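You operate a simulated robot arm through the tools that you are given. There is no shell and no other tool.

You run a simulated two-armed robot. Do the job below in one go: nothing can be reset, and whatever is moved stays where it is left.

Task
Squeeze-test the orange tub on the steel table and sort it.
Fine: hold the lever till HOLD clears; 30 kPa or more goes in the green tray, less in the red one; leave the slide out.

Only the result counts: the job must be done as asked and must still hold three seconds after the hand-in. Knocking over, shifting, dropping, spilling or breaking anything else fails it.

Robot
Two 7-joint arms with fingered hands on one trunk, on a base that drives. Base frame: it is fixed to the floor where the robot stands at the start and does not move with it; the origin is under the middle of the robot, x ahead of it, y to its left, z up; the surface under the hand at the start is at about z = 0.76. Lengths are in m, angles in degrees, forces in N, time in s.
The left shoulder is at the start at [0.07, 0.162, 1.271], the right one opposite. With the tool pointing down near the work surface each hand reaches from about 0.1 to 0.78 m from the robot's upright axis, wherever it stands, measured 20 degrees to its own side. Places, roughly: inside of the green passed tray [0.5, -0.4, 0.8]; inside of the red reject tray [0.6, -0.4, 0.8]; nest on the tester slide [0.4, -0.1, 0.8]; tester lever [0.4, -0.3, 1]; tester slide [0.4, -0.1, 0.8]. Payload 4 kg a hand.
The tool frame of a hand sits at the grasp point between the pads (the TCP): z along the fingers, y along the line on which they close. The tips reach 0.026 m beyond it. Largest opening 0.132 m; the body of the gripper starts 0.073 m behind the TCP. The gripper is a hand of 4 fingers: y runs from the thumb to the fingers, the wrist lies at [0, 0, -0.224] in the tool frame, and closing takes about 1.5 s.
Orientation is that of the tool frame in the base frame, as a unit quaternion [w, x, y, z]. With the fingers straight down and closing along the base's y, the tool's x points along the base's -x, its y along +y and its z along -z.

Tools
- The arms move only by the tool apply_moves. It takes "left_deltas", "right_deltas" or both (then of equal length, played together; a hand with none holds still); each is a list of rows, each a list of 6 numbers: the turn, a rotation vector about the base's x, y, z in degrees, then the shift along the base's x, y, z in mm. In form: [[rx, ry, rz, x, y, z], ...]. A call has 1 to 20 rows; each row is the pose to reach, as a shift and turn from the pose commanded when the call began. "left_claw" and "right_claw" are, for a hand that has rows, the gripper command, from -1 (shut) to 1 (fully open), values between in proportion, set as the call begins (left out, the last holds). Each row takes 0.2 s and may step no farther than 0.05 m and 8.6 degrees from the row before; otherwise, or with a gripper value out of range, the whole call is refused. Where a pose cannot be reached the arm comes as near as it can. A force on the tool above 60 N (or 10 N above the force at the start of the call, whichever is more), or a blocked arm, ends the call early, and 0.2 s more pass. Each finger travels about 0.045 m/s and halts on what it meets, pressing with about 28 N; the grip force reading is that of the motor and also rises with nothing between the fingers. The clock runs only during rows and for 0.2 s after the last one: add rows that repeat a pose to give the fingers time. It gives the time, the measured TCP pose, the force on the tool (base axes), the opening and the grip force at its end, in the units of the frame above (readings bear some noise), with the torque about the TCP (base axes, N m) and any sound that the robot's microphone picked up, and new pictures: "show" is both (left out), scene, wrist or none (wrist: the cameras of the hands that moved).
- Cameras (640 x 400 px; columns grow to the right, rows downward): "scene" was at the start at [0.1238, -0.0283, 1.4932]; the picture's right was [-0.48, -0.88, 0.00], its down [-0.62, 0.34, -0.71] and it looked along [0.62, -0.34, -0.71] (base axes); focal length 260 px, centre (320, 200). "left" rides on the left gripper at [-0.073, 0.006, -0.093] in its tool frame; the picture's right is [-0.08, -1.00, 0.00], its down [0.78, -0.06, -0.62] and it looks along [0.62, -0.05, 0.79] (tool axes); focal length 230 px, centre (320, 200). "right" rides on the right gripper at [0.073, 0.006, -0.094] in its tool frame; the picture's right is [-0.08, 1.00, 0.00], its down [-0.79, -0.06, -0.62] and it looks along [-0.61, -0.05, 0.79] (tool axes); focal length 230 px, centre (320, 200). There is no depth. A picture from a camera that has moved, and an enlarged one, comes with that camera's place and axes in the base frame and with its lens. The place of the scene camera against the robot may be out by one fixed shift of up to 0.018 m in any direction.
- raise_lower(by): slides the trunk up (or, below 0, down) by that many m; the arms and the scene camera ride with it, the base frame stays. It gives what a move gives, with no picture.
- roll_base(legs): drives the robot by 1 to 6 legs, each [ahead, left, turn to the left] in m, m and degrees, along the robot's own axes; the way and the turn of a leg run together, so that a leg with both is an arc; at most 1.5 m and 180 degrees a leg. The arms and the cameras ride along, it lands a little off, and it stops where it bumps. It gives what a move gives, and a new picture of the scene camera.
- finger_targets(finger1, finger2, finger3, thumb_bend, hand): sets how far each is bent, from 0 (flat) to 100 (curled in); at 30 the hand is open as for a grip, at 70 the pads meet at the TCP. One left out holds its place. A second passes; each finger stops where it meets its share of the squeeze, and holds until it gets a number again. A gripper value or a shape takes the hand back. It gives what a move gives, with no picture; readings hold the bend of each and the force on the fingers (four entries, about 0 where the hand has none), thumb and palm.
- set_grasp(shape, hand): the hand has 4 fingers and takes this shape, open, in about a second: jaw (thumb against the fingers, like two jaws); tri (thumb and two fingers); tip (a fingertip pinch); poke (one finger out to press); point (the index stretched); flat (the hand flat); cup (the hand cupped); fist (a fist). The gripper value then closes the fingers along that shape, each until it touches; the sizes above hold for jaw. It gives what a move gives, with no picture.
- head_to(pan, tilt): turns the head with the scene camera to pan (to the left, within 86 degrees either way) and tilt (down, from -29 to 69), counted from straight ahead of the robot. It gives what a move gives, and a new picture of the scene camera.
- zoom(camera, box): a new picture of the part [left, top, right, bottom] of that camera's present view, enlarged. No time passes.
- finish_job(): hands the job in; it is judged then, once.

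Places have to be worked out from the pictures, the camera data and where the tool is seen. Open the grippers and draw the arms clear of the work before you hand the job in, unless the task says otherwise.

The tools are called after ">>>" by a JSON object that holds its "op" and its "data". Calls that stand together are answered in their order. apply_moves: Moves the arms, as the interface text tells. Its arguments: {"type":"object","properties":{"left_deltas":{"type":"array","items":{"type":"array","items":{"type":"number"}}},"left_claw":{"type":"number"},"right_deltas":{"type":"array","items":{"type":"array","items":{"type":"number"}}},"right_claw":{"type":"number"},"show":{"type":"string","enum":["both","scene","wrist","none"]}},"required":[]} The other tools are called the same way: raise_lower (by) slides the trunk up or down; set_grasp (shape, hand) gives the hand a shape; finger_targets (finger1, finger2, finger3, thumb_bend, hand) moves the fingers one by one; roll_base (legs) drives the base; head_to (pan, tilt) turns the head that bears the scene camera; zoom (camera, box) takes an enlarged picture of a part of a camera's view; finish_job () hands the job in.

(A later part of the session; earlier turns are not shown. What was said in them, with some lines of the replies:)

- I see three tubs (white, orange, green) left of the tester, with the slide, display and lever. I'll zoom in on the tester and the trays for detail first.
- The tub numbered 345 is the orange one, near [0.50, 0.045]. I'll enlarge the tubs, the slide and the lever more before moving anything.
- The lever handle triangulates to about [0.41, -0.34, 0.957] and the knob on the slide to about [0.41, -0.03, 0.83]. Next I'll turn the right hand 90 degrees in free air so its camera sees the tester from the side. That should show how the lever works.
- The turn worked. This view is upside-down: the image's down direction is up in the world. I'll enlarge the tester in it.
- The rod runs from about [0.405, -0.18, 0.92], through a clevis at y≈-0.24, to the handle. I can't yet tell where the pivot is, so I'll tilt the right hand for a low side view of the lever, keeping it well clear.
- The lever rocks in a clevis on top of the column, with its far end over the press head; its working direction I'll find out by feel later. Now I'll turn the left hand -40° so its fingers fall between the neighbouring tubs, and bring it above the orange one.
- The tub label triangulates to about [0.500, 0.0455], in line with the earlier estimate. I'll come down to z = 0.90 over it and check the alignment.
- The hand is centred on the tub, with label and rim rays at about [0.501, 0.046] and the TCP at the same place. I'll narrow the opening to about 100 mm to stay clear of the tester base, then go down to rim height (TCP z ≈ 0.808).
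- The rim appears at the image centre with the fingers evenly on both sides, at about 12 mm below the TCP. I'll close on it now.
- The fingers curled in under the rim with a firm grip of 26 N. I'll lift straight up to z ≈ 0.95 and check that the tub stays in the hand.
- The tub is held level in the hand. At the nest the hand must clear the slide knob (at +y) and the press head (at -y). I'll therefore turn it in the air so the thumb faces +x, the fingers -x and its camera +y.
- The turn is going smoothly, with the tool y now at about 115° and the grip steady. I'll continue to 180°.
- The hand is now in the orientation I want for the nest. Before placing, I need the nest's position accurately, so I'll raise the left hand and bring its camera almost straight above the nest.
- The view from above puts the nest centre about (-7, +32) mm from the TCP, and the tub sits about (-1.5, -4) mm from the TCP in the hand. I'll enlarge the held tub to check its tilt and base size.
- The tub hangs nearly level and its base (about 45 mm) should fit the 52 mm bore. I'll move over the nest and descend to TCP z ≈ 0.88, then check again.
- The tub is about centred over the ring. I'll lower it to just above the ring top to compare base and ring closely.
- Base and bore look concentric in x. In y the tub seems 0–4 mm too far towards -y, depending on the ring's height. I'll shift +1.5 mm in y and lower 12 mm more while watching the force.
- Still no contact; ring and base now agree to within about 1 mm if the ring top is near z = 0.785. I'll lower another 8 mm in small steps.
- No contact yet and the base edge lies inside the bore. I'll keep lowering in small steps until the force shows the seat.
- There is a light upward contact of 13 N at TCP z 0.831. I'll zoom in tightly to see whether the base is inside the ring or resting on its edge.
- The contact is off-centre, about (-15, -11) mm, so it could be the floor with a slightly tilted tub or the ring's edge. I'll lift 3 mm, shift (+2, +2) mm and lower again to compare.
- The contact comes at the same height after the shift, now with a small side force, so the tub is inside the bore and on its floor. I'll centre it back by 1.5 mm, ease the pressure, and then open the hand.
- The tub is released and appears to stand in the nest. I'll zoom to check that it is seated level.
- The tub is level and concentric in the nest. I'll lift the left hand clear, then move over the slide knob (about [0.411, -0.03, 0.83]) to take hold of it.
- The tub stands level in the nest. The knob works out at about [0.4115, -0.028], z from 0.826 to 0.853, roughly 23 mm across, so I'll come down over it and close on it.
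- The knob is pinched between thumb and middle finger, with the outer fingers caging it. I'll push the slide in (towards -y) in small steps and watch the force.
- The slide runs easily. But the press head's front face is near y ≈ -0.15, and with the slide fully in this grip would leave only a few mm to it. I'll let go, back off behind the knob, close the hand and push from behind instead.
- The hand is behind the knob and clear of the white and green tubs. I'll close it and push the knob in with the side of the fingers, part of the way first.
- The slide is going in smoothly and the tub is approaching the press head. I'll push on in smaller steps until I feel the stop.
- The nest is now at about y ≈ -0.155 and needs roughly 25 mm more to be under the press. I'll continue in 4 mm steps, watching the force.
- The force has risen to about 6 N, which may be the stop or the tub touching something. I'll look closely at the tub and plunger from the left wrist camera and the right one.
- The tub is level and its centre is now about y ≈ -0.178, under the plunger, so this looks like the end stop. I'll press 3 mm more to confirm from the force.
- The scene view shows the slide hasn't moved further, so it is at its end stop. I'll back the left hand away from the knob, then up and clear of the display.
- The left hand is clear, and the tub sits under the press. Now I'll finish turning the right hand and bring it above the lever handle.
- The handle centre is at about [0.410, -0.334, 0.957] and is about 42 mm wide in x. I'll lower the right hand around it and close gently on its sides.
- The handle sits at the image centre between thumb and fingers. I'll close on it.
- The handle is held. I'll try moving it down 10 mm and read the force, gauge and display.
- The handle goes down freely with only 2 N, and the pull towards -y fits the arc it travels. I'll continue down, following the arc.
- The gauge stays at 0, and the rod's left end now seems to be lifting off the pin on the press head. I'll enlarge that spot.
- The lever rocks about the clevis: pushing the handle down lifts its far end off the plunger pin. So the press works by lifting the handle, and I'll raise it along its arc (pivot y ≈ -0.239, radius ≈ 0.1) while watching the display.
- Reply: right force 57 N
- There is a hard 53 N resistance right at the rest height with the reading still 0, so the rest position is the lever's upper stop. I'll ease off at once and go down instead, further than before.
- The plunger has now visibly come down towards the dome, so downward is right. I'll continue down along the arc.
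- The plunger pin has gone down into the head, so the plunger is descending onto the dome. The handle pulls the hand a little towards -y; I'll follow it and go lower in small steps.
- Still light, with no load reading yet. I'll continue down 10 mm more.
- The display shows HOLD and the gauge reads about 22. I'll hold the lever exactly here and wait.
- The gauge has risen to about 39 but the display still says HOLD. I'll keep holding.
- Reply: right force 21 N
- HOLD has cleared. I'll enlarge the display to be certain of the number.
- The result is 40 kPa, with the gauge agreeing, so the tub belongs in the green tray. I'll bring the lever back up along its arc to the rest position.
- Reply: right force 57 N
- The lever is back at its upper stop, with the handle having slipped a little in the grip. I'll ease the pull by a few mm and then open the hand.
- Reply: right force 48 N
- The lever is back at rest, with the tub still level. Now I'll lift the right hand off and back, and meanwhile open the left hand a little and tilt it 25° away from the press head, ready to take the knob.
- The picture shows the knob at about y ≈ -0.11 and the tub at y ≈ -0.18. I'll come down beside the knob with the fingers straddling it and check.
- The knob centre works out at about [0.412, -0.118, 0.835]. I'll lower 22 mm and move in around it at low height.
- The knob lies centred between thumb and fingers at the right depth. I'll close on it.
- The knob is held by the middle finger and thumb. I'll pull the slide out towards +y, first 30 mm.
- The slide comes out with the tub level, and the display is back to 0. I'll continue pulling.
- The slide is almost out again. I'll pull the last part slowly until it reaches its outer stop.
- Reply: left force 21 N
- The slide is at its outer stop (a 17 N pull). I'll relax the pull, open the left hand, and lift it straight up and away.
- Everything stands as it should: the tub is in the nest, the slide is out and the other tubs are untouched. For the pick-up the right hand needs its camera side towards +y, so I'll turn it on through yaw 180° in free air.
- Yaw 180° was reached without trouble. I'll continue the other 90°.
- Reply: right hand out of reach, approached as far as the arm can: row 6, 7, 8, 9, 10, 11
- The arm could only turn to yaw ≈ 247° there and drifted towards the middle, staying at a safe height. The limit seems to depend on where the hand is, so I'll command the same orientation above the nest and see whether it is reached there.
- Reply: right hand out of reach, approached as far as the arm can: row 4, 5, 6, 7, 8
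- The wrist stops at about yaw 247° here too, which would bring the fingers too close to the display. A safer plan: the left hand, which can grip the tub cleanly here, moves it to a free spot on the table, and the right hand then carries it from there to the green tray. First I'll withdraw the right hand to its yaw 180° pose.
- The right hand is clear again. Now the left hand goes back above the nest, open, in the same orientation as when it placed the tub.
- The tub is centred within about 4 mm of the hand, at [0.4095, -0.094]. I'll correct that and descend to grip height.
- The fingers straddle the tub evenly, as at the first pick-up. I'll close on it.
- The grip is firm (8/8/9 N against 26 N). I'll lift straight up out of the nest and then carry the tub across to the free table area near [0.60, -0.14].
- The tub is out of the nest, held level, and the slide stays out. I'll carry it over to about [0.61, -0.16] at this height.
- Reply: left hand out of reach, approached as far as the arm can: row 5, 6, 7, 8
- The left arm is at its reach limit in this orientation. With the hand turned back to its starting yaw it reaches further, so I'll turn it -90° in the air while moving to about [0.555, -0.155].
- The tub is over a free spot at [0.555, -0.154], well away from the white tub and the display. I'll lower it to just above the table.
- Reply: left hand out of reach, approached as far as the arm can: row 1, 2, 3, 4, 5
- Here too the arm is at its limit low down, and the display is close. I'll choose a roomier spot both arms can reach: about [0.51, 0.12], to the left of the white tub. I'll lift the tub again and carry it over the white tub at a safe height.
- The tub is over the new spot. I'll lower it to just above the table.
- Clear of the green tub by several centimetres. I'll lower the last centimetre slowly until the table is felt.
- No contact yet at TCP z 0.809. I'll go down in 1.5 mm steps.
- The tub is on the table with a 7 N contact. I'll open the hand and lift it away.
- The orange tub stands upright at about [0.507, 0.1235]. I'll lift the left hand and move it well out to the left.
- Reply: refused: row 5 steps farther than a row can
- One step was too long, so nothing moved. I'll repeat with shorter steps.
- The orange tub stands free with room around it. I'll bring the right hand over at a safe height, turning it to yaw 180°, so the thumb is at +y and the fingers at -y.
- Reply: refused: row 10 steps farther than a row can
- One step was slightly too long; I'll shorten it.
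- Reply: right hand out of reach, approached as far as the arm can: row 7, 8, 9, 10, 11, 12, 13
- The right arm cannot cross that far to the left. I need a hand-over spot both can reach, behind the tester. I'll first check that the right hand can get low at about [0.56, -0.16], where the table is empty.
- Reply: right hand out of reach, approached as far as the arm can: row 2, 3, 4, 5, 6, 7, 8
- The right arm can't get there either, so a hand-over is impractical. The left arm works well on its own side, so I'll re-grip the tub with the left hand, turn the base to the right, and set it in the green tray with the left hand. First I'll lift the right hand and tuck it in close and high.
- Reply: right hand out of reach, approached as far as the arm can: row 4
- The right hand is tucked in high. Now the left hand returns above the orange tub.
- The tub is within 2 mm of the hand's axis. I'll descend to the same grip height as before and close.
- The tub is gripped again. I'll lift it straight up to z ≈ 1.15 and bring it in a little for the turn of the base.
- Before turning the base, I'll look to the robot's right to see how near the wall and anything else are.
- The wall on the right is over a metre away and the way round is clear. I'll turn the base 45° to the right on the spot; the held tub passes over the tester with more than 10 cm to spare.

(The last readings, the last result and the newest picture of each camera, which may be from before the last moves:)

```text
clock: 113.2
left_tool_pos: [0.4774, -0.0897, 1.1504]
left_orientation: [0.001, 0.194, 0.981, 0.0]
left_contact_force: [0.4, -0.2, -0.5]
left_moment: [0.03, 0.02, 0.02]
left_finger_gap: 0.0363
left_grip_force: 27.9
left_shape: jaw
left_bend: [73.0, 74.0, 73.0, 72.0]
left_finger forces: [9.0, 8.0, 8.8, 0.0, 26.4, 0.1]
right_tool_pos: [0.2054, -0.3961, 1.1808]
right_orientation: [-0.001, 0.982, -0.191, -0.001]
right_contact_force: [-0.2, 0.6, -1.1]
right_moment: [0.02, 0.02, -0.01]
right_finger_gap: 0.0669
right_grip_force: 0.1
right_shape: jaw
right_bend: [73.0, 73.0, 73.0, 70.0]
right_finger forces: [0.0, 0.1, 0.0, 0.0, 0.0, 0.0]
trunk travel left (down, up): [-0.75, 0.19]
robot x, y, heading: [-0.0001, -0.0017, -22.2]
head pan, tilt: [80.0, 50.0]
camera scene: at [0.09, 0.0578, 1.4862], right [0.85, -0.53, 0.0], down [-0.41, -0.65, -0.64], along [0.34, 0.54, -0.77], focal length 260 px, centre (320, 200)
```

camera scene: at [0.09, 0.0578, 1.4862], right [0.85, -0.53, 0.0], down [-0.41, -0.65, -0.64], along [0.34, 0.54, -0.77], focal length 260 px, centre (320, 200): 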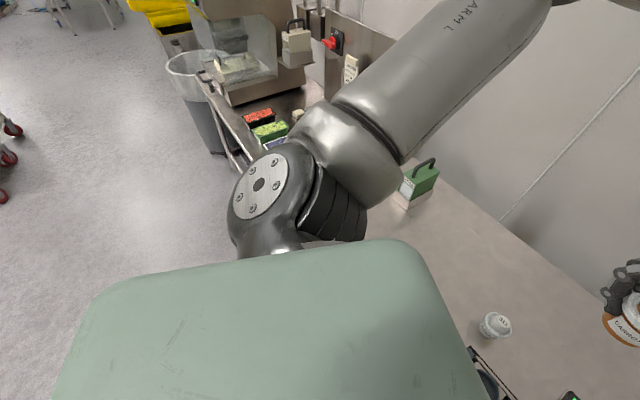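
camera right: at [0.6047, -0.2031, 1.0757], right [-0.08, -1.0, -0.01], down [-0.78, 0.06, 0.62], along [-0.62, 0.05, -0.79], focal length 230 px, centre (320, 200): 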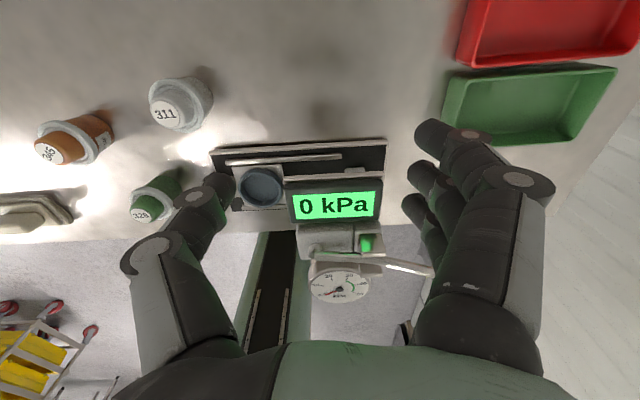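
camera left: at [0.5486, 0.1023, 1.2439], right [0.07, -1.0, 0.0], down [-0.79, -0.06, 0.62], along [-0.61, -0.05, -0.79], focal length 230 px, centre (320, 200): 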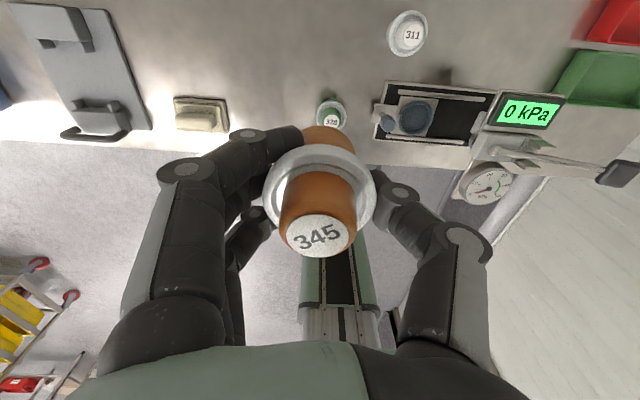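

The turn went cleanly (heading -22°), and the tub is steady. I'll turn the rest and point the head at the trays.

>>> {"op": "roll_base", "data": {"legs": [[0, 0, -24]]}}

>>> {"op": "head_to", "data": {"pan": 5, "tilt": 48}}

```text
clock: 114.8
left_tool_pos: [0.4029, -0.271, 1.1508]
left_orientation: [0.0, 0.387, 0.922, -0.001]
left_contact_force: [0.2, 0.0, -0.6]
left_moment: [-0.01, -0.01, -0.01]
left_finger_gap: 0.0363
left_grip_force: 28.1
left_shape: jaw
left_bend: [73.0, 74.0, 73.0, 72.0]
left_finger forces: [9.1, 8.0, 8.7, 0.0, 26.4, 0.1]
right_tool_pos: [0.033, -0.4435, 1.182]
right_orientation: [-0.001, 0.923, -0.385, 0.0]
right_contact_force: [-1.1, 0.2, 0.2]
right_moment: [0.0, 0.04, 0.0]
right_finger_gap: 0.0668
right_grip_force: 0.1
right_shape: jaw
right_bend: [73.0, 73.0, 73.0, 70.0]
right_finger forces: [0.1, 0.1, 0.0, 0.0, 0.0, 0.0]
trunk travel left (down, up): [-0.75, 0.19]
robot x, y, heading: [-0.0005, -0.0006, -45.2]
head pan, tilt: [80.0, 50.0]
camera scene: at [0.1014, 0.0192, 1.4862], right [0.57, -0.82, 0.0], down [-0.63, -0.43, -0.64], along [0.53, 0.36, -0.77], focal length 260 px, centre (320, 200)
```

scene: 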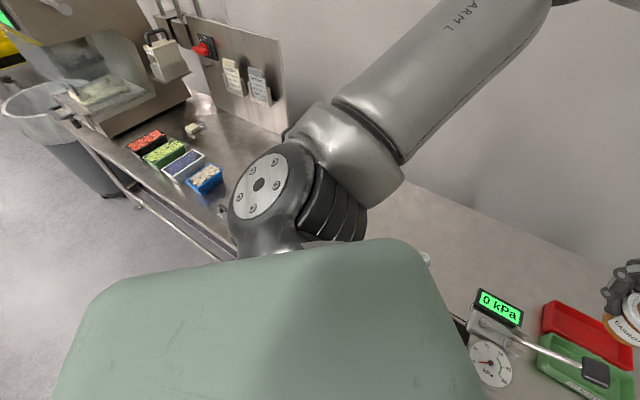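

```text
clock: 116.2
left_tool_pos: [0.4039, -0.2711, 1.1508]
left_orientation: [0.0, 0.388, 0.922, 0.001]
left_contact_force: [-0.4, 0.0, -0.8]
left_moment: [-0.02, 0.0, 0.0]
left_finger_gap: 0.0365
left_grip_force: 28.7
left_shape: jaw
left_bend: [73.0, 74.0, 73.0, 72.0]
left_finger forces: [9.1, 8.0, 8.7, 0.0, 26.4, 0.0]
right_tool_pos: [0.0317, -0.4434, 1.1808]
right_orientation: [-0.001, 0.922, -0.387, 0.0]
right_contact_force: [0.5, 0.8, 0.8]
right_moment: [0.03, 0.01, -0.02]
right_finger_gap: 0.0665
right_grip_force: 0.0
right_shape: jaw
right_bend: [73.0, 73.0, 73.0, 70.0]
right_finger forces: [0.0, 0.1, 0.0, 0.0, 0.1, 0.0]
trunk travel left (down, up): [-0.75, 0.19]
robot x, y, heading: [0.0029, 0.0019, -45.8]
head pan, tilt: [5.0, 48.0]
camera scene: at [0.0974, -0.0759, 1.4889], right [-0.65, -0.76, 0.0], down [-0.57, 0.48, -0.67], along [0.51, -0.43, -0.74], focal length 260 px, centre (320, 200)
```

scene: 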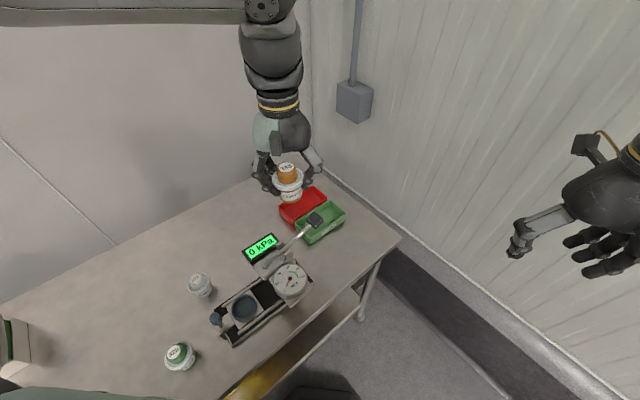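

The base now faces the trays (heading ≈ -45.5°) and the tub is still held level. I'll turn the left hand back so it opens along the tray's long side (y) and move it above the green tray.

>>> {"op": "apply_moves", "data": {"left_deltas": [[0, 0, 7.6, 15.7, -27, -5], [0, 0, 15.2, 31.4, -54, -15], [0, 0, 22.8, 47, -81, -25], [0, 0, 30.4, 63, -108, -35], [0, 0, 38, 79, -136, -45], [0, 0, 45.7, 94, -164, -50], [0, 0, 45.7, 94, -164, -50]], "show": "both"}}

>>> {"op": "zoom", "data": {"camera": "left", "box": [200, 40, 440, 280]}}

>>> {"op": "zoom", "data": {"camera": "scene", "box": [220, 120, 380, 300]}}

```text
clock: 117.8
left_tool_pos: [0.4972, -0.4342, 1.1006]
left_orientation: [0.0, -0.001, 1.0, 0.0]
left_contact_force: [0.0, -0.1, -1.3]
left_moment: [-0.06, 0.0, 0.01]
left_finger_gap: 0.0363
left_grip_force: 28.2
left_shape: jaw
left_bend: [73.0, 74.0, 73.0, 72.0]
left_finger forces: [9.2, 8.2, 8.8, 0.0, 26.4, 0.0]
right_tool_pos: [0.0322, -0.4436, 1.1817]
right_orientation: [-0.001, 0.923, -0.386, 0.0]
right_contact_force: [-0.5, 0.6, 0.0]
right_moment: [0.01, -0.02, -0.03]
right_finger_gap: 0.0668
right_grip_force: 0.1
right_shape: jaw
right_bend: [73.0, 73.0, 73.0, 70.0]
right_finger forces: [0.0, 0.1, 0.1, 0.0, 0.0, 0.0]
trunk travel left (down, up): [-0.75, 0.19]
robot x, y, heading: [0.0004, -0.0017, -45.7]
head pan, tilt: [5.0, 48.0]
camera scene: at [0.0976, -0.075, 1.489], right [-0.65, -0.76, 0.0], down [-0.57, 0.48, -0.67], along [0.51, -0.43, -0.74], focal length 260 px, centre (320, 200)
camera left: at [0.5712, -0.428, 1.193], right [0.08, -1.0, 0.0], down [-0.78, -0.06, 0.62], along [-0.62, -0.05, -0.79], focal length 230 px, centre (320, 200)
```

scene: 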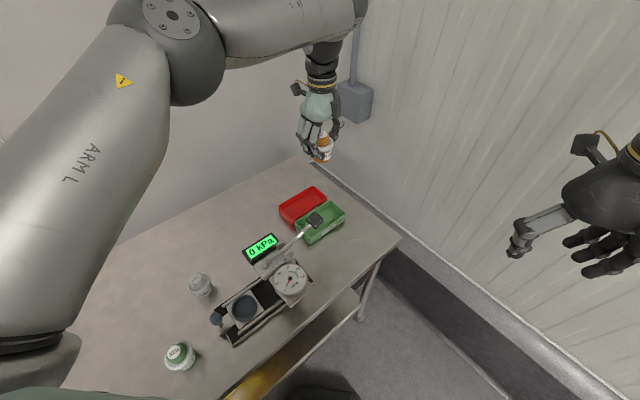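
left: 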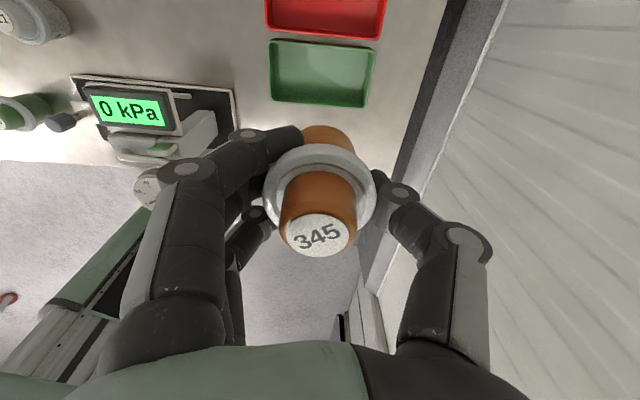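

```text
1.67 times, centred on (320, 160) of left
camera zoom: at [0.5712, -0.428, 1.193], right [0.08, -1.0, 0.0], down [-0.78, -0.06, 0.62], along [-0.62, -0.05, -0.79], focal length 384 px, centre (320, 267)
```

zoom: 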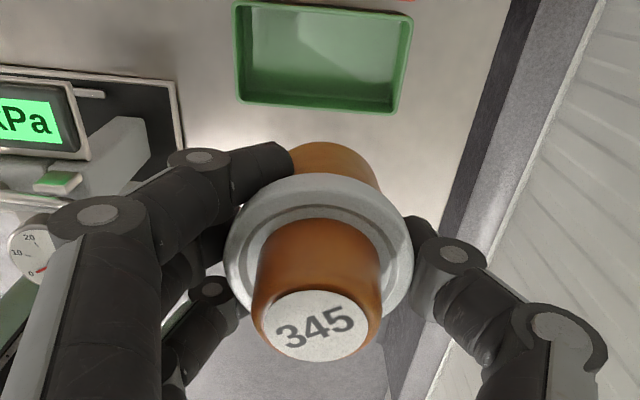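

```text
2.22 times, centred on (300, 210) of scene
camera zoom: at [0.0976, -0.075, 1.489], right [-0.65, -0.76, 0.0], down [-0.57, 0.48, -0.67], along [0.51, -0.43, -0.74], focal length 578 px, centre (364, 178)
```

zoom: 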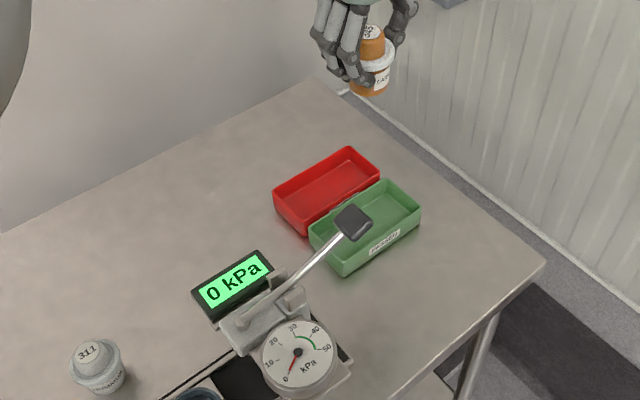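

The hand is above the green tray with the grip along its long side. From this picture the tray's rim spans x 0.458–0.542 and y -0.513 to -0.356, so its centre is [0.500, -0.435]. I'll centre and lower to TCP z ≈ 0.90 and check again.

>>> {"op": "apply_moves", "data": {"left_deltas": [[0, 0, 0, 2.5, 0, -40], [0, 0, 0, 2.5, 0, -80], [0, 0, 0, 2.5, 0, -120], [0, 0, 0, 2.5, 0, -160], [0, 0, 0, 2.5, 0, -195], [0, 0, 0, 2.5, 0, -195]], "show": "both"}}

>>> {"op": "zoom", "data": {"camera": "left", "box": [200, 40, 440, 280]}}

>>> {"op": "zoom", "data": {"camera": "scene", "box": [240, 120, 380, 280]}}

```text
clock: 119.2
left_tool_pos: [0.5014, -0.436, 0.9045]
left_orientation: [0.0, -0.001, 1.0, 0.0]
left_contact_force: [-0.3, -0.5, -0.5]
left_moment: [0.01, 0.01, -0.02]
left_finger_gap: 0.0361
left_grip_force: 28.4
left_shape: jaw
left_bend: [73.0, 74.0, 73.0, 72.0]
left_finger forces: [9.3, 8.0, 9.0, 0.0, 26.4, 0.0]
right_tool_pos: [0.0316, -0.4434, 1.1823]
right_orientation: [-0.001, 0.923, -0.386, -0.001]
right_contact_force: [0.3, -0.2, 0.4]
right_moment: [0.0, 0.01, 0.0]
right_finger_gap: 0.0668
right_grip_force: 0.1
right_shape: jaw
right_bend: [73.0, 73.0, 73.0, 70.0]
right_finger forces: [0.0, 0.0, 0.0, 0.1, 0.0, 0.0]
trunk travel left (down, up): [-0.75, 0.19]
robot x, y, heading: [0.0016, 0.002, -45.4]
head pan, tilt: [5.0, 48.0]
camera scene: at [0.0971, -0.0757, 1.489], right [-0.65, -0.76, 0.0], down [-0.57, 0.48, -0.67], along [0.51, -0.43, -0.74], focal length 260 px, centre (320, 200)
camera left: at [0.5744, -0.4296, 0.9974], right [0.08, -1.0, 0.0], down [-0.78, -0.06, 0.62], along [-0.61, -0.05, -0.79], focal length 230 px, centre (320, 200)
```

scene: 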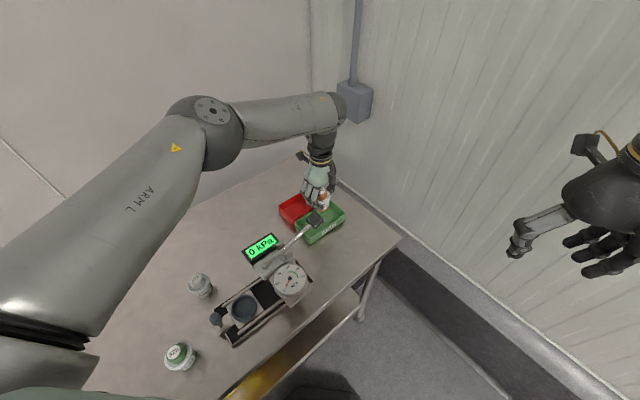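
left: 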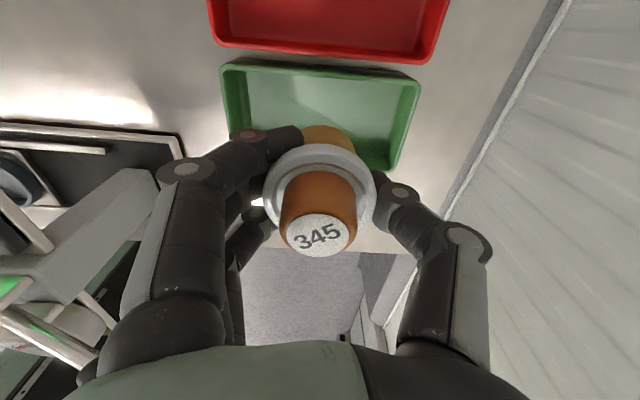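

```text
1.67 times, centred on (320, 160) of left
camera zoom: at [0.5744, -0.4296, 0.9974], right [0.08, -1.0, 0.0], down [-0.78, -0.06, 0.62], along [-0.61, -0.05, -0.79], focal length 384 px, centre (320, 267)
```

zoom: 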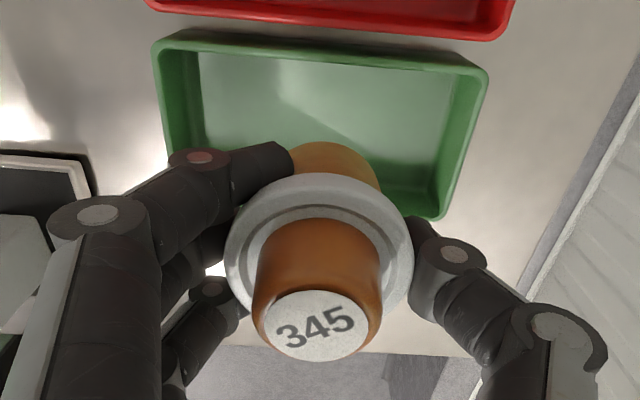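

```text
2.50 times, centred on (310, 200) of scene
camera zoom: at [0.0971, -0.0757, 1.489], right [-0.65, -0.76, 0.0], down [-0.57, 0.48, -0.67], along [0.51, -0.43, -0.74], focal length 651 px, centre (345, 200)
```

zoom: 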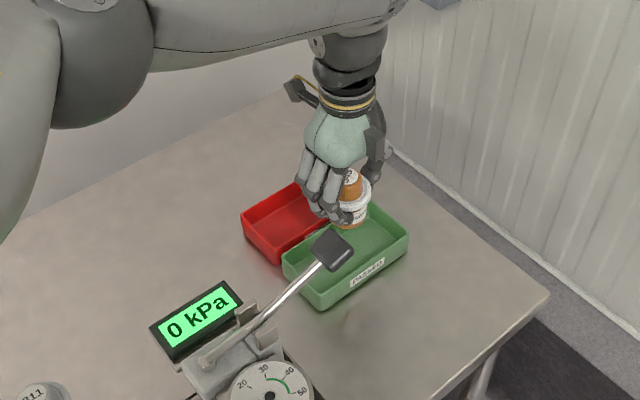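

Tray centre and hand agree to within 2 mm. I'll lower the tub into the tray to about 15 mm above the floor.

>>> {"op": "apply_moves", "data": {"left_deltas": [[0, 0, 0, -0.5, 1, -25], [0, 0, 0, -0.5, 1, -50], [0, 0, 0, -0.5, 1, -65], [0, 0, 0, -0.5, 1, -74]], "show": "both"}}

>>> {"op": "zoom", "data": {"camera": "left", "box": [200, 40, 440, 280]}}

>>> {"op": "zoom", "data": {"camera": "scene", "box": [260, 140, 360, 260]}}

```text
clock: 120.2
left_tool_pos: [0.4988, -0.4348, 0.8302]
left_orientation: [0.0, -0.001, 1.0, 0.0]
left_contact_force: [0.7, 0.4, -0.4]
left_moment: [0.0, -0.02, -0.03]
left_finger_gap: 0.0364
left_grip_force: 27.6
left_shape: jaw
left_bend: [73.0, 74.0, 73.0, 72.0]
left_finger forces: [9.3, 8.1, 9.0, 0.0, 26.3, 0.0]
right_tool_pos: [0.0313, -0.4439, 1.1817]
right_orientation: [-0.002, 0.922, -0.386, -0.001]
right_contact_force: [-0.6, -0.6, 1.0]
right_moment: [-0.05, 0.0, 0.02]
right_finger_gap: 0.0669
right_grip_force: 0.0
right_shape: jaw
right_bend: [73.0, 73.0, 73.0, 70.0]
right_finger forces: [0.0, 0.0, 0.1, 0.0, 0.0, 0.0]
trunk travel left (down, up): [-0.75, 0.19]
robot x, y, heading: [-0.0013, -0.0001, -45.4]
head pan, tilt: [5.0, 48.0]
camera scene: at [0.0977, -0.0763, 1.4889], right [-0.65, -0.76, 0.0], down [-0.57, 0.48, -0.67], along [0.51, -0.43, -0.74], focal length 260 px, centre (320, 200)
camera left: at [0.5731, -0.4286, 0.9231], right [0.08, -1.0, 0.0], down [-0.78, -0.06, 0.62], along [-0.62, -0.05, -0.79], focal length 230 px, centre (320, 200)
```

scene: 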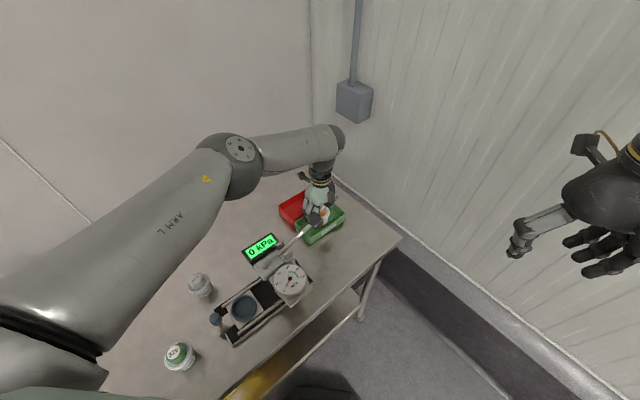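
left: 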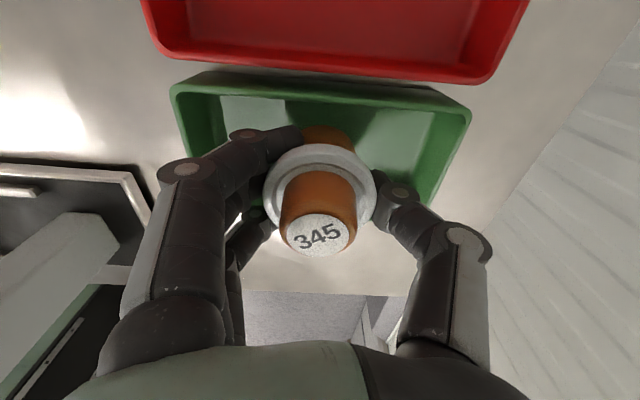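

```text
1.67 times, centred on (320, 160) of left
camera zoom: at [0.5731, -0.4286, 0.9231], right [0.08, -1.0, 0.0], down [-0.78, -0.06, 0.62], along [-0.62, -0.05, -0.79], focal length 384 px, centre (320, 267)
```

zoom: 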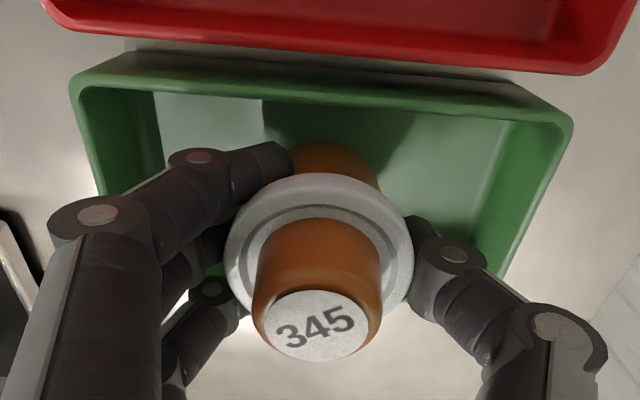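

```text
3.33 times, centred on (310, 200) of scene
camera zoom: at [0.0977, -0.0763, 1.4889], right [-0.65, -0.76, 0.0], down [-0.57, 0.48, -0.67], along [0.51, -0.43, -0.74], focal length 868 px, centre (353, 200)
```

zoom: 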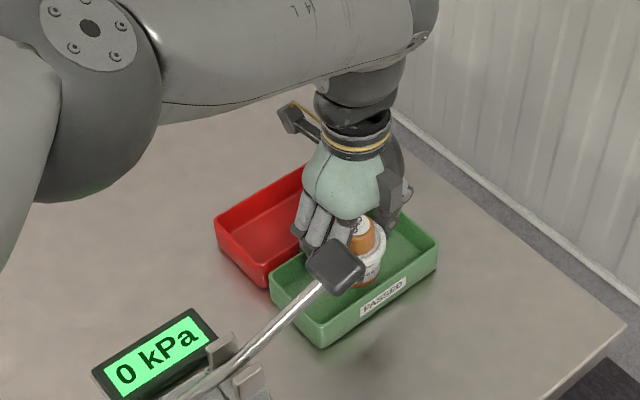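

The tub is inside the tray's walls with small but even finger clearance in x. I'll lower in 3 mm steps and watch for side forces.

>>> {"op": "apply_moves", "data": {"left_deltas": [[0, 0, 0, 0.5, 0, -3], [0, 0, 0, 0.5, 0, -6], [0, 0, 0, 0.5, 0, -9]], "show": "wrist"}}

>>> {"op": "zoom", "data": {"camera": "left", "box": [200, 40, 440, 280]}}

```text
clock: 121.0
left_tool_pos: [0.4999, -0.4354, 0.8207]
left_orientation: [0.0, -0.002, 1.0, 0.001]
left_contact_force: [0.0, -0.4, -1.3]
left_moment: [0.03, -0.03, 0.03]
left_finger_gap: 0.0364
left_grip_force: 27.8
left_shape: jaw
left_bend: [73.0, 74.0, 73.0, 72.0]
left_finger forces: [9.3, 8.0, 9.1, 0.1, 26.4, 0.0]
right_tool_pos: [0.0317, -0.445, 1.1811]
right_orientation: [-0.001, 0.923, -0.385, 0.0]
right_contact_force: [0.4, -0.1, -0.9]
right_moment: [0.01, -0.02, -0.01]
right_finger_gap: 0.0665
right_grip_force: 0.1
right_shape: jaw
right_bend: [73.0, 73.0, 73.0, 70.0]
right_finger forces: [0.1, 0.0, 0.0, 0.1, 0.0, 0.0]
trunk travel left (down, up): [-0.75, 0.19]
robot x, y, heading: [0.0023, 0.0, -45.6]
head pan, tilt: [5.0, 48.0]
camera left: at [0.573, -0.4285, 0.915], right [0.08, -1.0, 0.0], down [-0.78, -0.06, 0.62], along [-0.62, -0.05, -0.79], focal length 230 px, centre (320, 200)
```

left: 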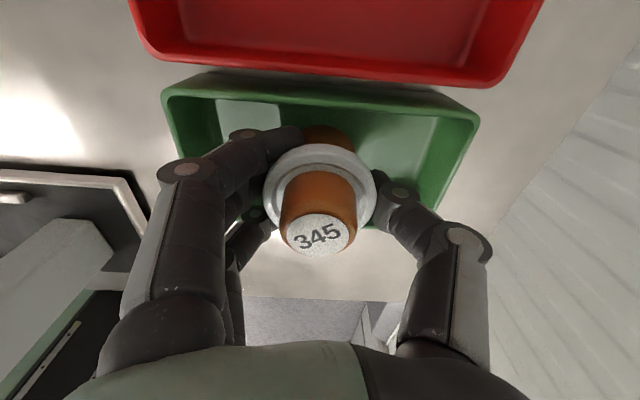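

```text
1.67 times, centred on (320, 160) of left
camera zoom: at [0.573, -0.4285, 0.915], right [0.08, -1.0, 0.0], down [-0.78, -0.06, 0.62], along [-0.62, -0.05, -0.79], focal length 384 px, centre (320, 267)
```

zoom: 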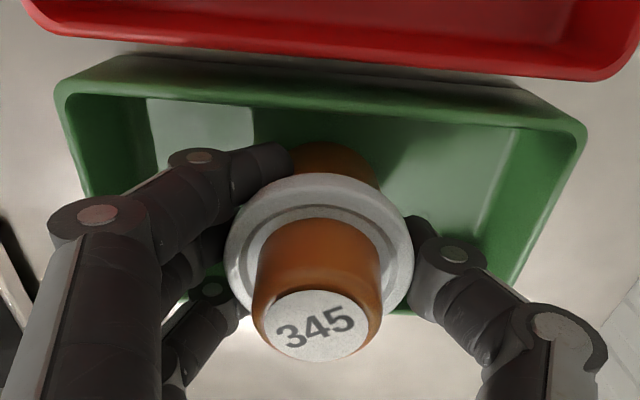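

No side force. I'll continue down the last few millimetres to the tray floor.

>>> {"op": "apply_moves", "data": {"left_deltas": [[0, 0, 0, 0, 0, -2], [0, 0, 0, 0, 0, -4], [0, 0, 0, 0, 0, -6]], "show": "none"}}

```text
clock: 121.8
left_tool_pos: [0.4988, -0.434, 0.8163]
left_orientation: [0.0, 0.0, 1.0, 0.0]
left_contact_force: [1.5, -0.3, -1.5]
left_moment: [0.0, 0.03, 0.01]
left_finger_gap: 0.0362
left_grip_force: 27.9
left_shape: jaw
left_bend: [73.0, 74.0, 73.0, 72.0]
left_finger forces: [9.3, 8.0, 9.0, 0.0, 26.3, 0.0]
right_tool_pos: [0.032, -0.4438, 1.1815]
right_orientation: [-0.001, 0.922, -0.386, 0.0]
right_contact_force: [0.4, 0.9, -0.1]
right_moment: [0.01, 0.07, 0.01]
right_finger_gap: 0.0668
right_grip_force: 0.1
right_shape: jaw
right_bend: [73.0, 73.0, 73.0, 70.0]
right_finger forces: [0.0, 0.0, 0.0, 0.1, 0.1, 0.0]
trunk travel left (down, up): [-0.75, 0.19]
robot x, y, heading: [-0.0019, 0.0005, -45.7]
head pan, tilt: [5.0, 48.0]
```

Still free at TCP z 0.816. I'll lower in 1.5 mm steps until contact.

>>> {"op": "apply_moves", "data": {"left_deltas": [[0, 0, 0, 0, 0, -1.5], [0, 0, 0, 0, 0, -3]], "show": "none"}}

```text
clock: 122.5
left_tool_pos: [0.4997, -0.4337, 0.8139]
left_orientation: [0.001, 0.0, 1.0, 0.0]
left_contact_force: [-0.4, -0.5, 2.1]
left_moment: [0.05, 0.03, -0.03]
left_finger_gap: 0.0367
left_grip_force: 27.6
left_shape: jaw
left_bend: [73.0, 74.0, 73.0, 72.0]
left_finger forces: [9.0, 8.4, 8.9, 0.0, 26.6, 0.0]
right_tool_pos: [0.0308, -0.4446, 1.1815]
right_orientation: [-0.001, 0.923, -0.386, -0.001]
right_contact_force: [-0.3, 0.2, 0.2]
right_moment: [0.04, 0.01, -0.01]
right_finger_gap: 0.0667
right_grip_force: 0.0
right_shape: jaw
right_bend: [73.0, 73.0, 73.0, 70.0]
right_finger forces: [0.0, 0.0, 0.0, 0.0, 0.1, 0.1]
trunk travel left (down, up): [-0.75, 0.19]
robot x, y, heading: [0.0008, -0.0003, -45.0]
head pan, tilt: [5.0, 48.0]
```

The first contact with the tray floor is felt. I'll go 1 mm further to seat it, then open the fingers moderately.

>>> {"op": "apply_moves", "data": {"left_deltas": [[0, 0, 0, 0, 0, -1], [0, 0, 0, 0, 0, -1]], "show": "none"}}

>>> {"op": "apply_moves", "data": {"left_deltas": [[0, 0, 0, 0, 0, 0], [0, 0, 0, 0, 0, 0], [0, 0, 0, 0, 0, 0], [0, 0, 0, 0, 0, 0], [0, 0, 0, 0, 0, 0], [0, 0, 0, 0, 0, 0]], "left_claw": 0.3, "show": "both"}}

>>> {"op": "zoom", "data": {"camera": "left", "box": [180, 40, 460, 290]}}

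```text
clock: 123.0
left_tool_pos: [0.4998, -0.4335, 0.8136]
left_orientation: [0.0, 0.0, 1.0, -0.001]
left_contact_force: [-0.8, 0.0, 8.9]
left_moment: [0.2, 0.01, 0.01]
left_finger_gap: 0.0364
left_grip_force: 27.9
left_shape: jaw
left_bend: [73.0, 74.0, 73.0, 72.0]
left_finger forces: [8.9, 9.2, 9.2, 0.0, 28.4, 0.1]
right_tool_pos: [0.0311, -0.4434, 1.181]
right_orientation: [-0.001, 0.923, -0.386, 0.001]
right_contact_force: [0.1, -0.7, -0.1]
right_moment: [0.01, 0.03, 0.03]
right_finger_gap: 0.067
right_grip_force: 0.0
right_shape: jaw
right_bend: [73.0, 73.0, 73.0, 70.0]
right_finger forces: [0.0, 0.0, 0.1, 0.0, 0.0, 0.0]
trunk travel left (down, up): [-0.75, 0.19]
robot x, y, heading: [-0.0012, 0.0011, -45.6]
head pan, tilt: [5.0, 48.0]
```

```text
clock: 124.5
left_tool_pos: [0.4996, -0.4342, 0.8131]
left_orientation: [0.0, -0.001, 1.0, 0.0]
left_contact_force: [0.1, 0.4, 0.4]
left_moment: [0.0, 0.0, 0.01]
left_finger_gap: 0.0855
left_grip_force: 0.1
left_shape: jaw
left_bend: [70.0, 70.0, 70.0, 67.0]
left_finger forces: [0.1, 0.1, 0.0, 0.1, 0.1, 0.1]
right_tool_pos: [0.032, -0.4441, 1.1805]
right_orientation: [0.0, 0.923, -0.386, 0.0]
right_contact_force: [0.0, 0.2, 0.0]
right_moment: [0.0, -0.01, 0.05]
right_finger_gap: 0.0669
right_grip_force: 0.0
right_shape: jaw
right_bend: [73.0, 73.0, 73.0, 70.0]
right_finger forces: [0.1, 0.1, 0.0, 0.0, 0.0, 0.0]
trunk travel left (down, up): [-0.75, 0.19]
robot x, y, heading: [-0.0, 0.0027, -45.7]
head pan, tilt: [5.0, 48.0]
camera scene: at [0.0973, -0.0759, 1.4889], right [-0.65, -0.76, 0.0], down [-0.57, 0.48, -0.67], along [0.51, -0.43, -0.74], focal length 260 px, centre (320, 200)
camera left: at [0.5732, -0.4277, 0.9053], right [0.08, -1.0, 0.0], down [-0.78, -0.06, 0.62], along [-0.61, -0.05, -0.79], focal length 230 px, centre (320, 200)
```

scene: 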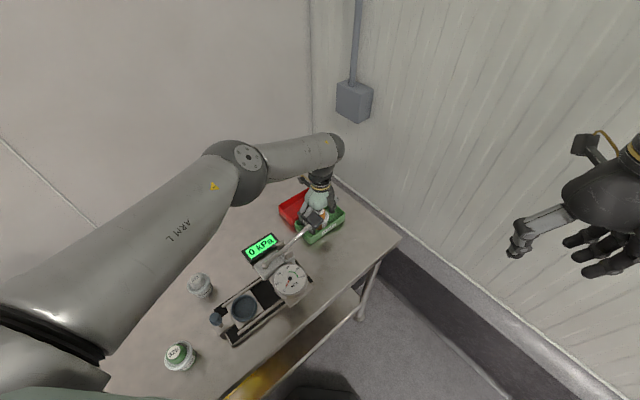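
left: 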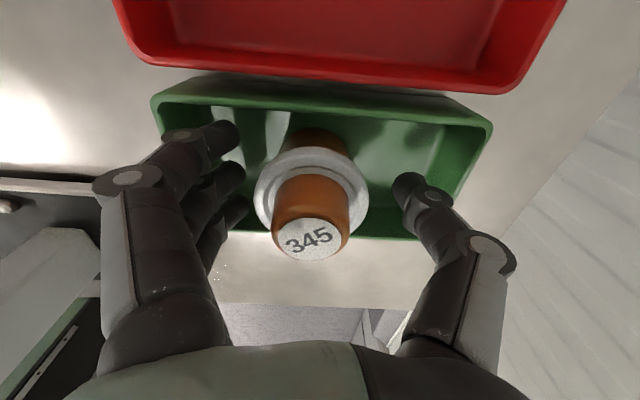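

```text
1.60 times, centred on (320, 165) of left
camera zoom: at [0.5732, -0.4277, 0.9053], right [0.08, -1.0, 0.0], down [-0.78, -0.06, 0.62], along [-0.61, -0.05, -0.79], focal length 368 px, centre (320, 256)
```

zoom: 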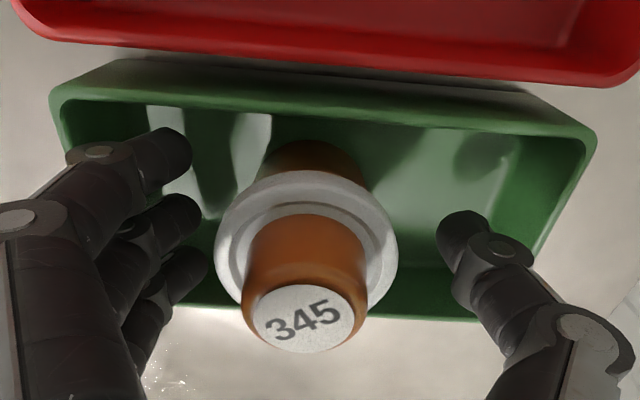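

The orange tub stands upright in the green tray and the fingers are free of it. I'll lift the hand straight up, slowly at first.

>>> {"op": "apply_moves", "data": {"left_deltas": [[0, 0, 0, 0, 0, 10], [0, 0, 0, 0, 0, 25], [0, 0, 0, 0, 0, 50], [0, 0, 0, 0, 0, 90], [0, 0, 0, 0, 0, 135], [0, 0, 0, 0, 0, 180], [0, 0, 0, 0, 0, 225], [0, 0, 0, 0, 0, 270], [0, 0, 0, 0, 0, 310]], "show": "both"}}

>>> {"op": "zoom", "data": {"camera": "scene", "box": [240, 150, 380, 280]}}

>>> {"op": "zoom", "data": {"camera": "left", "box": [180, 0, 460, 200]}}

```text
clock: 126.5
left_tool_pos: [0.4989, -0.4314, 1.1227]
left_orientation: [0.0, -0.001, 1.0, 0.0]
left_contact_force: [-0.7, 0.6, 0.0]
left_moment: [0.02, -0.02, -0.05]
left_finger_gap: 0.0857
left_grip_force: 0.1
left_shape: jaw
left_bend: [70.0, 70.0, 70.0, 67.0]
left_finger forces: [0.1, 0.1, 0.0, 0.0, 0.0, 0.0]
right_tool_pos: [0.0308, -0.4446, 1.1808]
right_orientation: [-0.001, 0.922, -0.386, 0.001]
right_contact_force: [-0.6, -0.9, 0.4]
right_moment: [0.0, -0.02, 0.0]
right_finger_gap: 0.0668
right_grip_force: 0.1
right_shape: jaw
right_bend: [73.0, 73.0, 73.0, 70.0]
right_finger forces: [0.0, 0.0, 0.1, 0.0, 0.0, 0.1]
trunk travel left (down, up): [-0.75, 0.19]
robot x, y, heading: [0.0002, -0.0007, -45.6]
head pan, tilt: [5.0, 48.0]
camera scene: at [0.096, -0.0757, 1.489], right [-0.65, -0.76, 0.0], down [-0.56, 0.48, -0.67], along [0.51, -0.43, -0.74], focal length 260 px, centre (320, 200)
camera left: at [0.5726, -0.4256, 1.2155], right [0.08, -1.0, 0.0], down [-0.79, -0.06, 0.62], along [-0.61, -0.05, -0.79], focal length 230 px, centre (320, 200)
```

scene: 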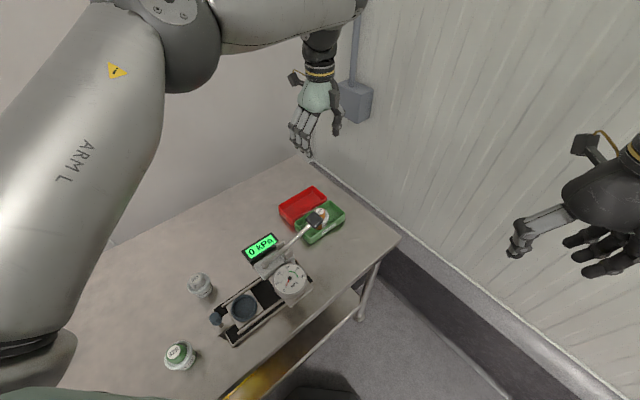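
left: 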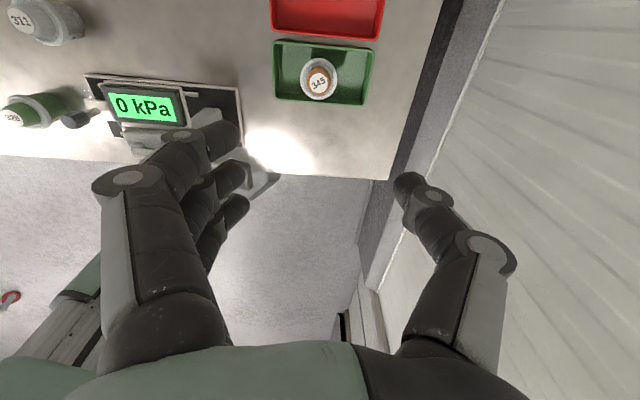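

```text
3.08 times, centred on (310, 215) of scene
camera zoom: at [0.096, -0.0757, 1.489], right [-0.65, -0.76, 0.0], down [-0.56, 0.48, -0.67], along [0.51, -0.43, -0.74], focal length 801 px, centre (351, 154)
```

zoom: 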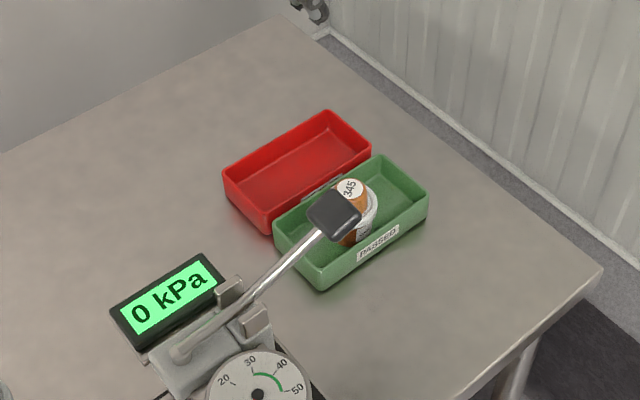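

```text
2.00 times, centred on (320, 100) of left
camera zoom: at [0.5726, -0.4256, 1.2155], right [0.08, -1.0, 0.0], down [-0.79, -0.06, 0.62], along [-0.61, -0.05, -0.79], focal length 460 px, centre (320, 400)
```

zoom: 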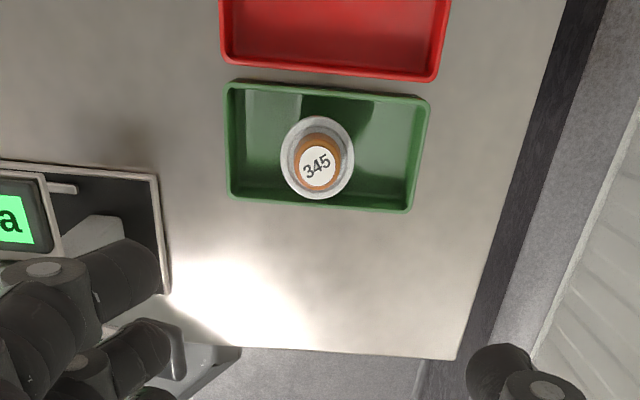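

The tub stands upright in the green tray and neither tray has moved. I'll open both hands fully and draw the left arm back and up, clear of the work.

>>> {"op": "apply_moves", "data": {"left_deltas": [[0, 0, 0, -15, 25, 30], [0, 0, 0, -35, 55, 60], [0, 0, 0, -55, 88, 85], [0, 0, 0, -75, 122, 105], [0, 0, 0, -95, 156, 120], [0, 0, 0, -115, 190, 130], [0, 0, 0, -130, 220, 130], [0, 0, 0, -130, 220, 130]], "right_deltas": [[0, 0, 0, 0, 0, 0], [0, 0, 0, 0, 0, 0], [0, 0, 0, 0, 0, 0], [0, 0, 0, 0, 0, 0], [0, 0, 0, 0, 0, 0], [0, 0, 0, 0, 0, 0], [0, 0, 0, 0, 0, 0], [0, 0, 0, 0, 0, 0]], "left_claw": 1, "right_claw": 1, "show": "both"}}

>>> {"op": "zoom", "data": {"camera": "scene", "box": [130, 160, 410, 390]}}

```text
clock: 128.2
left_tool_pos: [0.3702, -0.2165, 1.2532]
left_orientation: [0.0, -0.001, 1.0, 0.0]
left_contact_force: [-0.2, -0.5, 0.3]
left_moment: [0.01, 0.01, -0.01]
left_finger_gap: 0.1322
left_grip_force: 0.1
left_shape: jaw
left_bend: [30.0, 30.0, 30.0, 30.0]
left_finger forces: [0.0, 0.0, 0.1, 0.1, 0.1, 0.1]
right_tool_pos: [0.0328, -0.4451, 1.1806]
right_orientation: [-0.001, 0.923, -0.386, -0.001]
right_contact_force: [-0.6, 0.1, -0.5]
right_moment: [0.02, 0.0, 0.0]
right_finger_gap: 0.1319
right_grip_force: 0.0
right_shape: jaw
right_bend: [30.0, 30.0, 30.0, 30.0]
right_finger forces: [0.1, 0.0, 0.0, 0.0, 0.0, 0.0]
trunk travel left (down, up): [-0.75, 0.19]
robot x, y, heading: [0.0012, -0.0006, -45.5]
head pan, tilt: [5.0, 48.0]
camera scene: at [0.0973, -0.0768, 1.4889], right [-0.65, -0.76, 0.0], down [-0.57, 0.48, -0.67], along [0.51, -0.43, -0.74], focal length 260 px, centre (320, 200)
camera right: at [0.0782, -0.5017, 1.274], right [-0.76, -0.65, 0.0], down [-0.51, 0.6, 0.62], along [-0.4, 0.47, -0.79], focal length 230 px, centre (320, 200)
camera left: at [0.4436, -0.2106, 1.3463], right [0.08, -1.0, 0.0], down [-0.78, -0.06, 0.62], along [-0.61, -0.05, -0.79], focal length 230 px, centre (320, 200)
```

scene: 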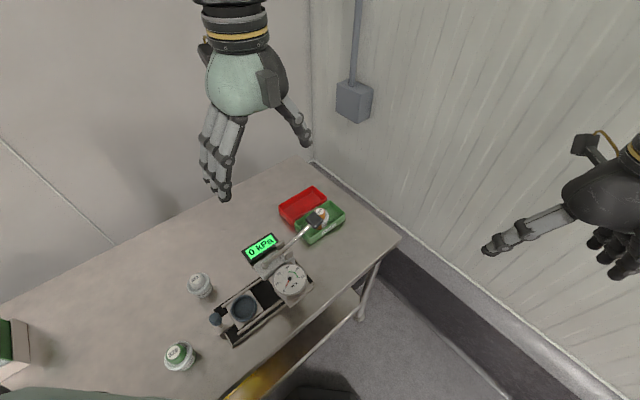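
right: 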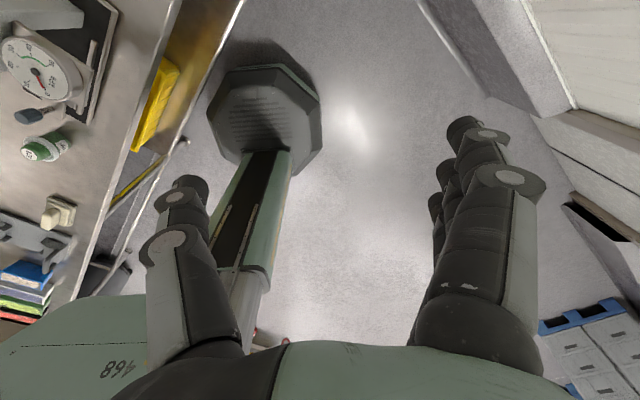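
left: 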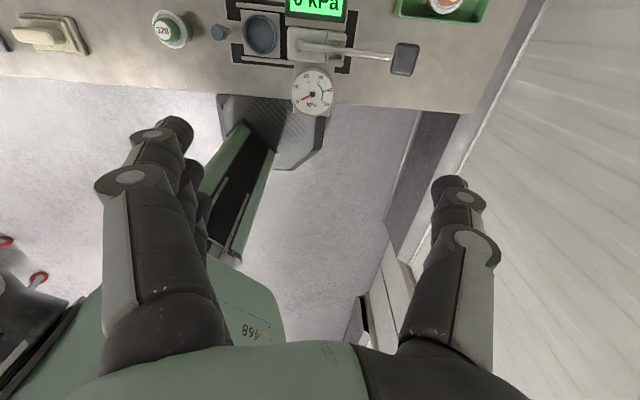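

```text
1.74 times, centred on (270, 275) of scene
camera zoom: at [0.0973, -0.0768, 1.4889], right [-0.65, -0.76, 0.0], down [-0.57, 0.48, -0.67], along [0.51, -0.43, -0.74], focal length 453 px, centre (407, 70)
```

zoom: 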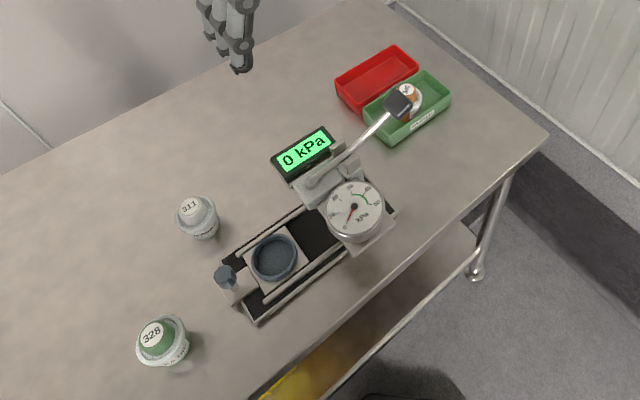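

The final view shows the orange tub upright in the green tray (40 kPa, 30 or more), the slide out and the lever at rest. The other tubs and trays are where they were, and both hands are open and clear, so I'm handing the job in.

>>> {"op": "finish_job", "data": {}}

```text
The job is handed in.
```

I squeeze-tested the orange tub and it is now upright in the green tray. I held the lever until HOLD cleared; the display read 40 kPa and the gauge agreed, so it passed the 30 kPa limit.

- **Tester:** the slide is out, the lever is back at rest and the display reads 0.
- **Everything else:** the white and green tubs and both trays are where they were.
- **Robot:** both hands are open and clear of the work. The base is still turned about 45° to the right, because neither arm could carry the tub from the tester to the trays from the starting position.

While working out which way the lever goes, I pulled it against its upper stop with about 53 N, and did so again when returning it. It still works normally.
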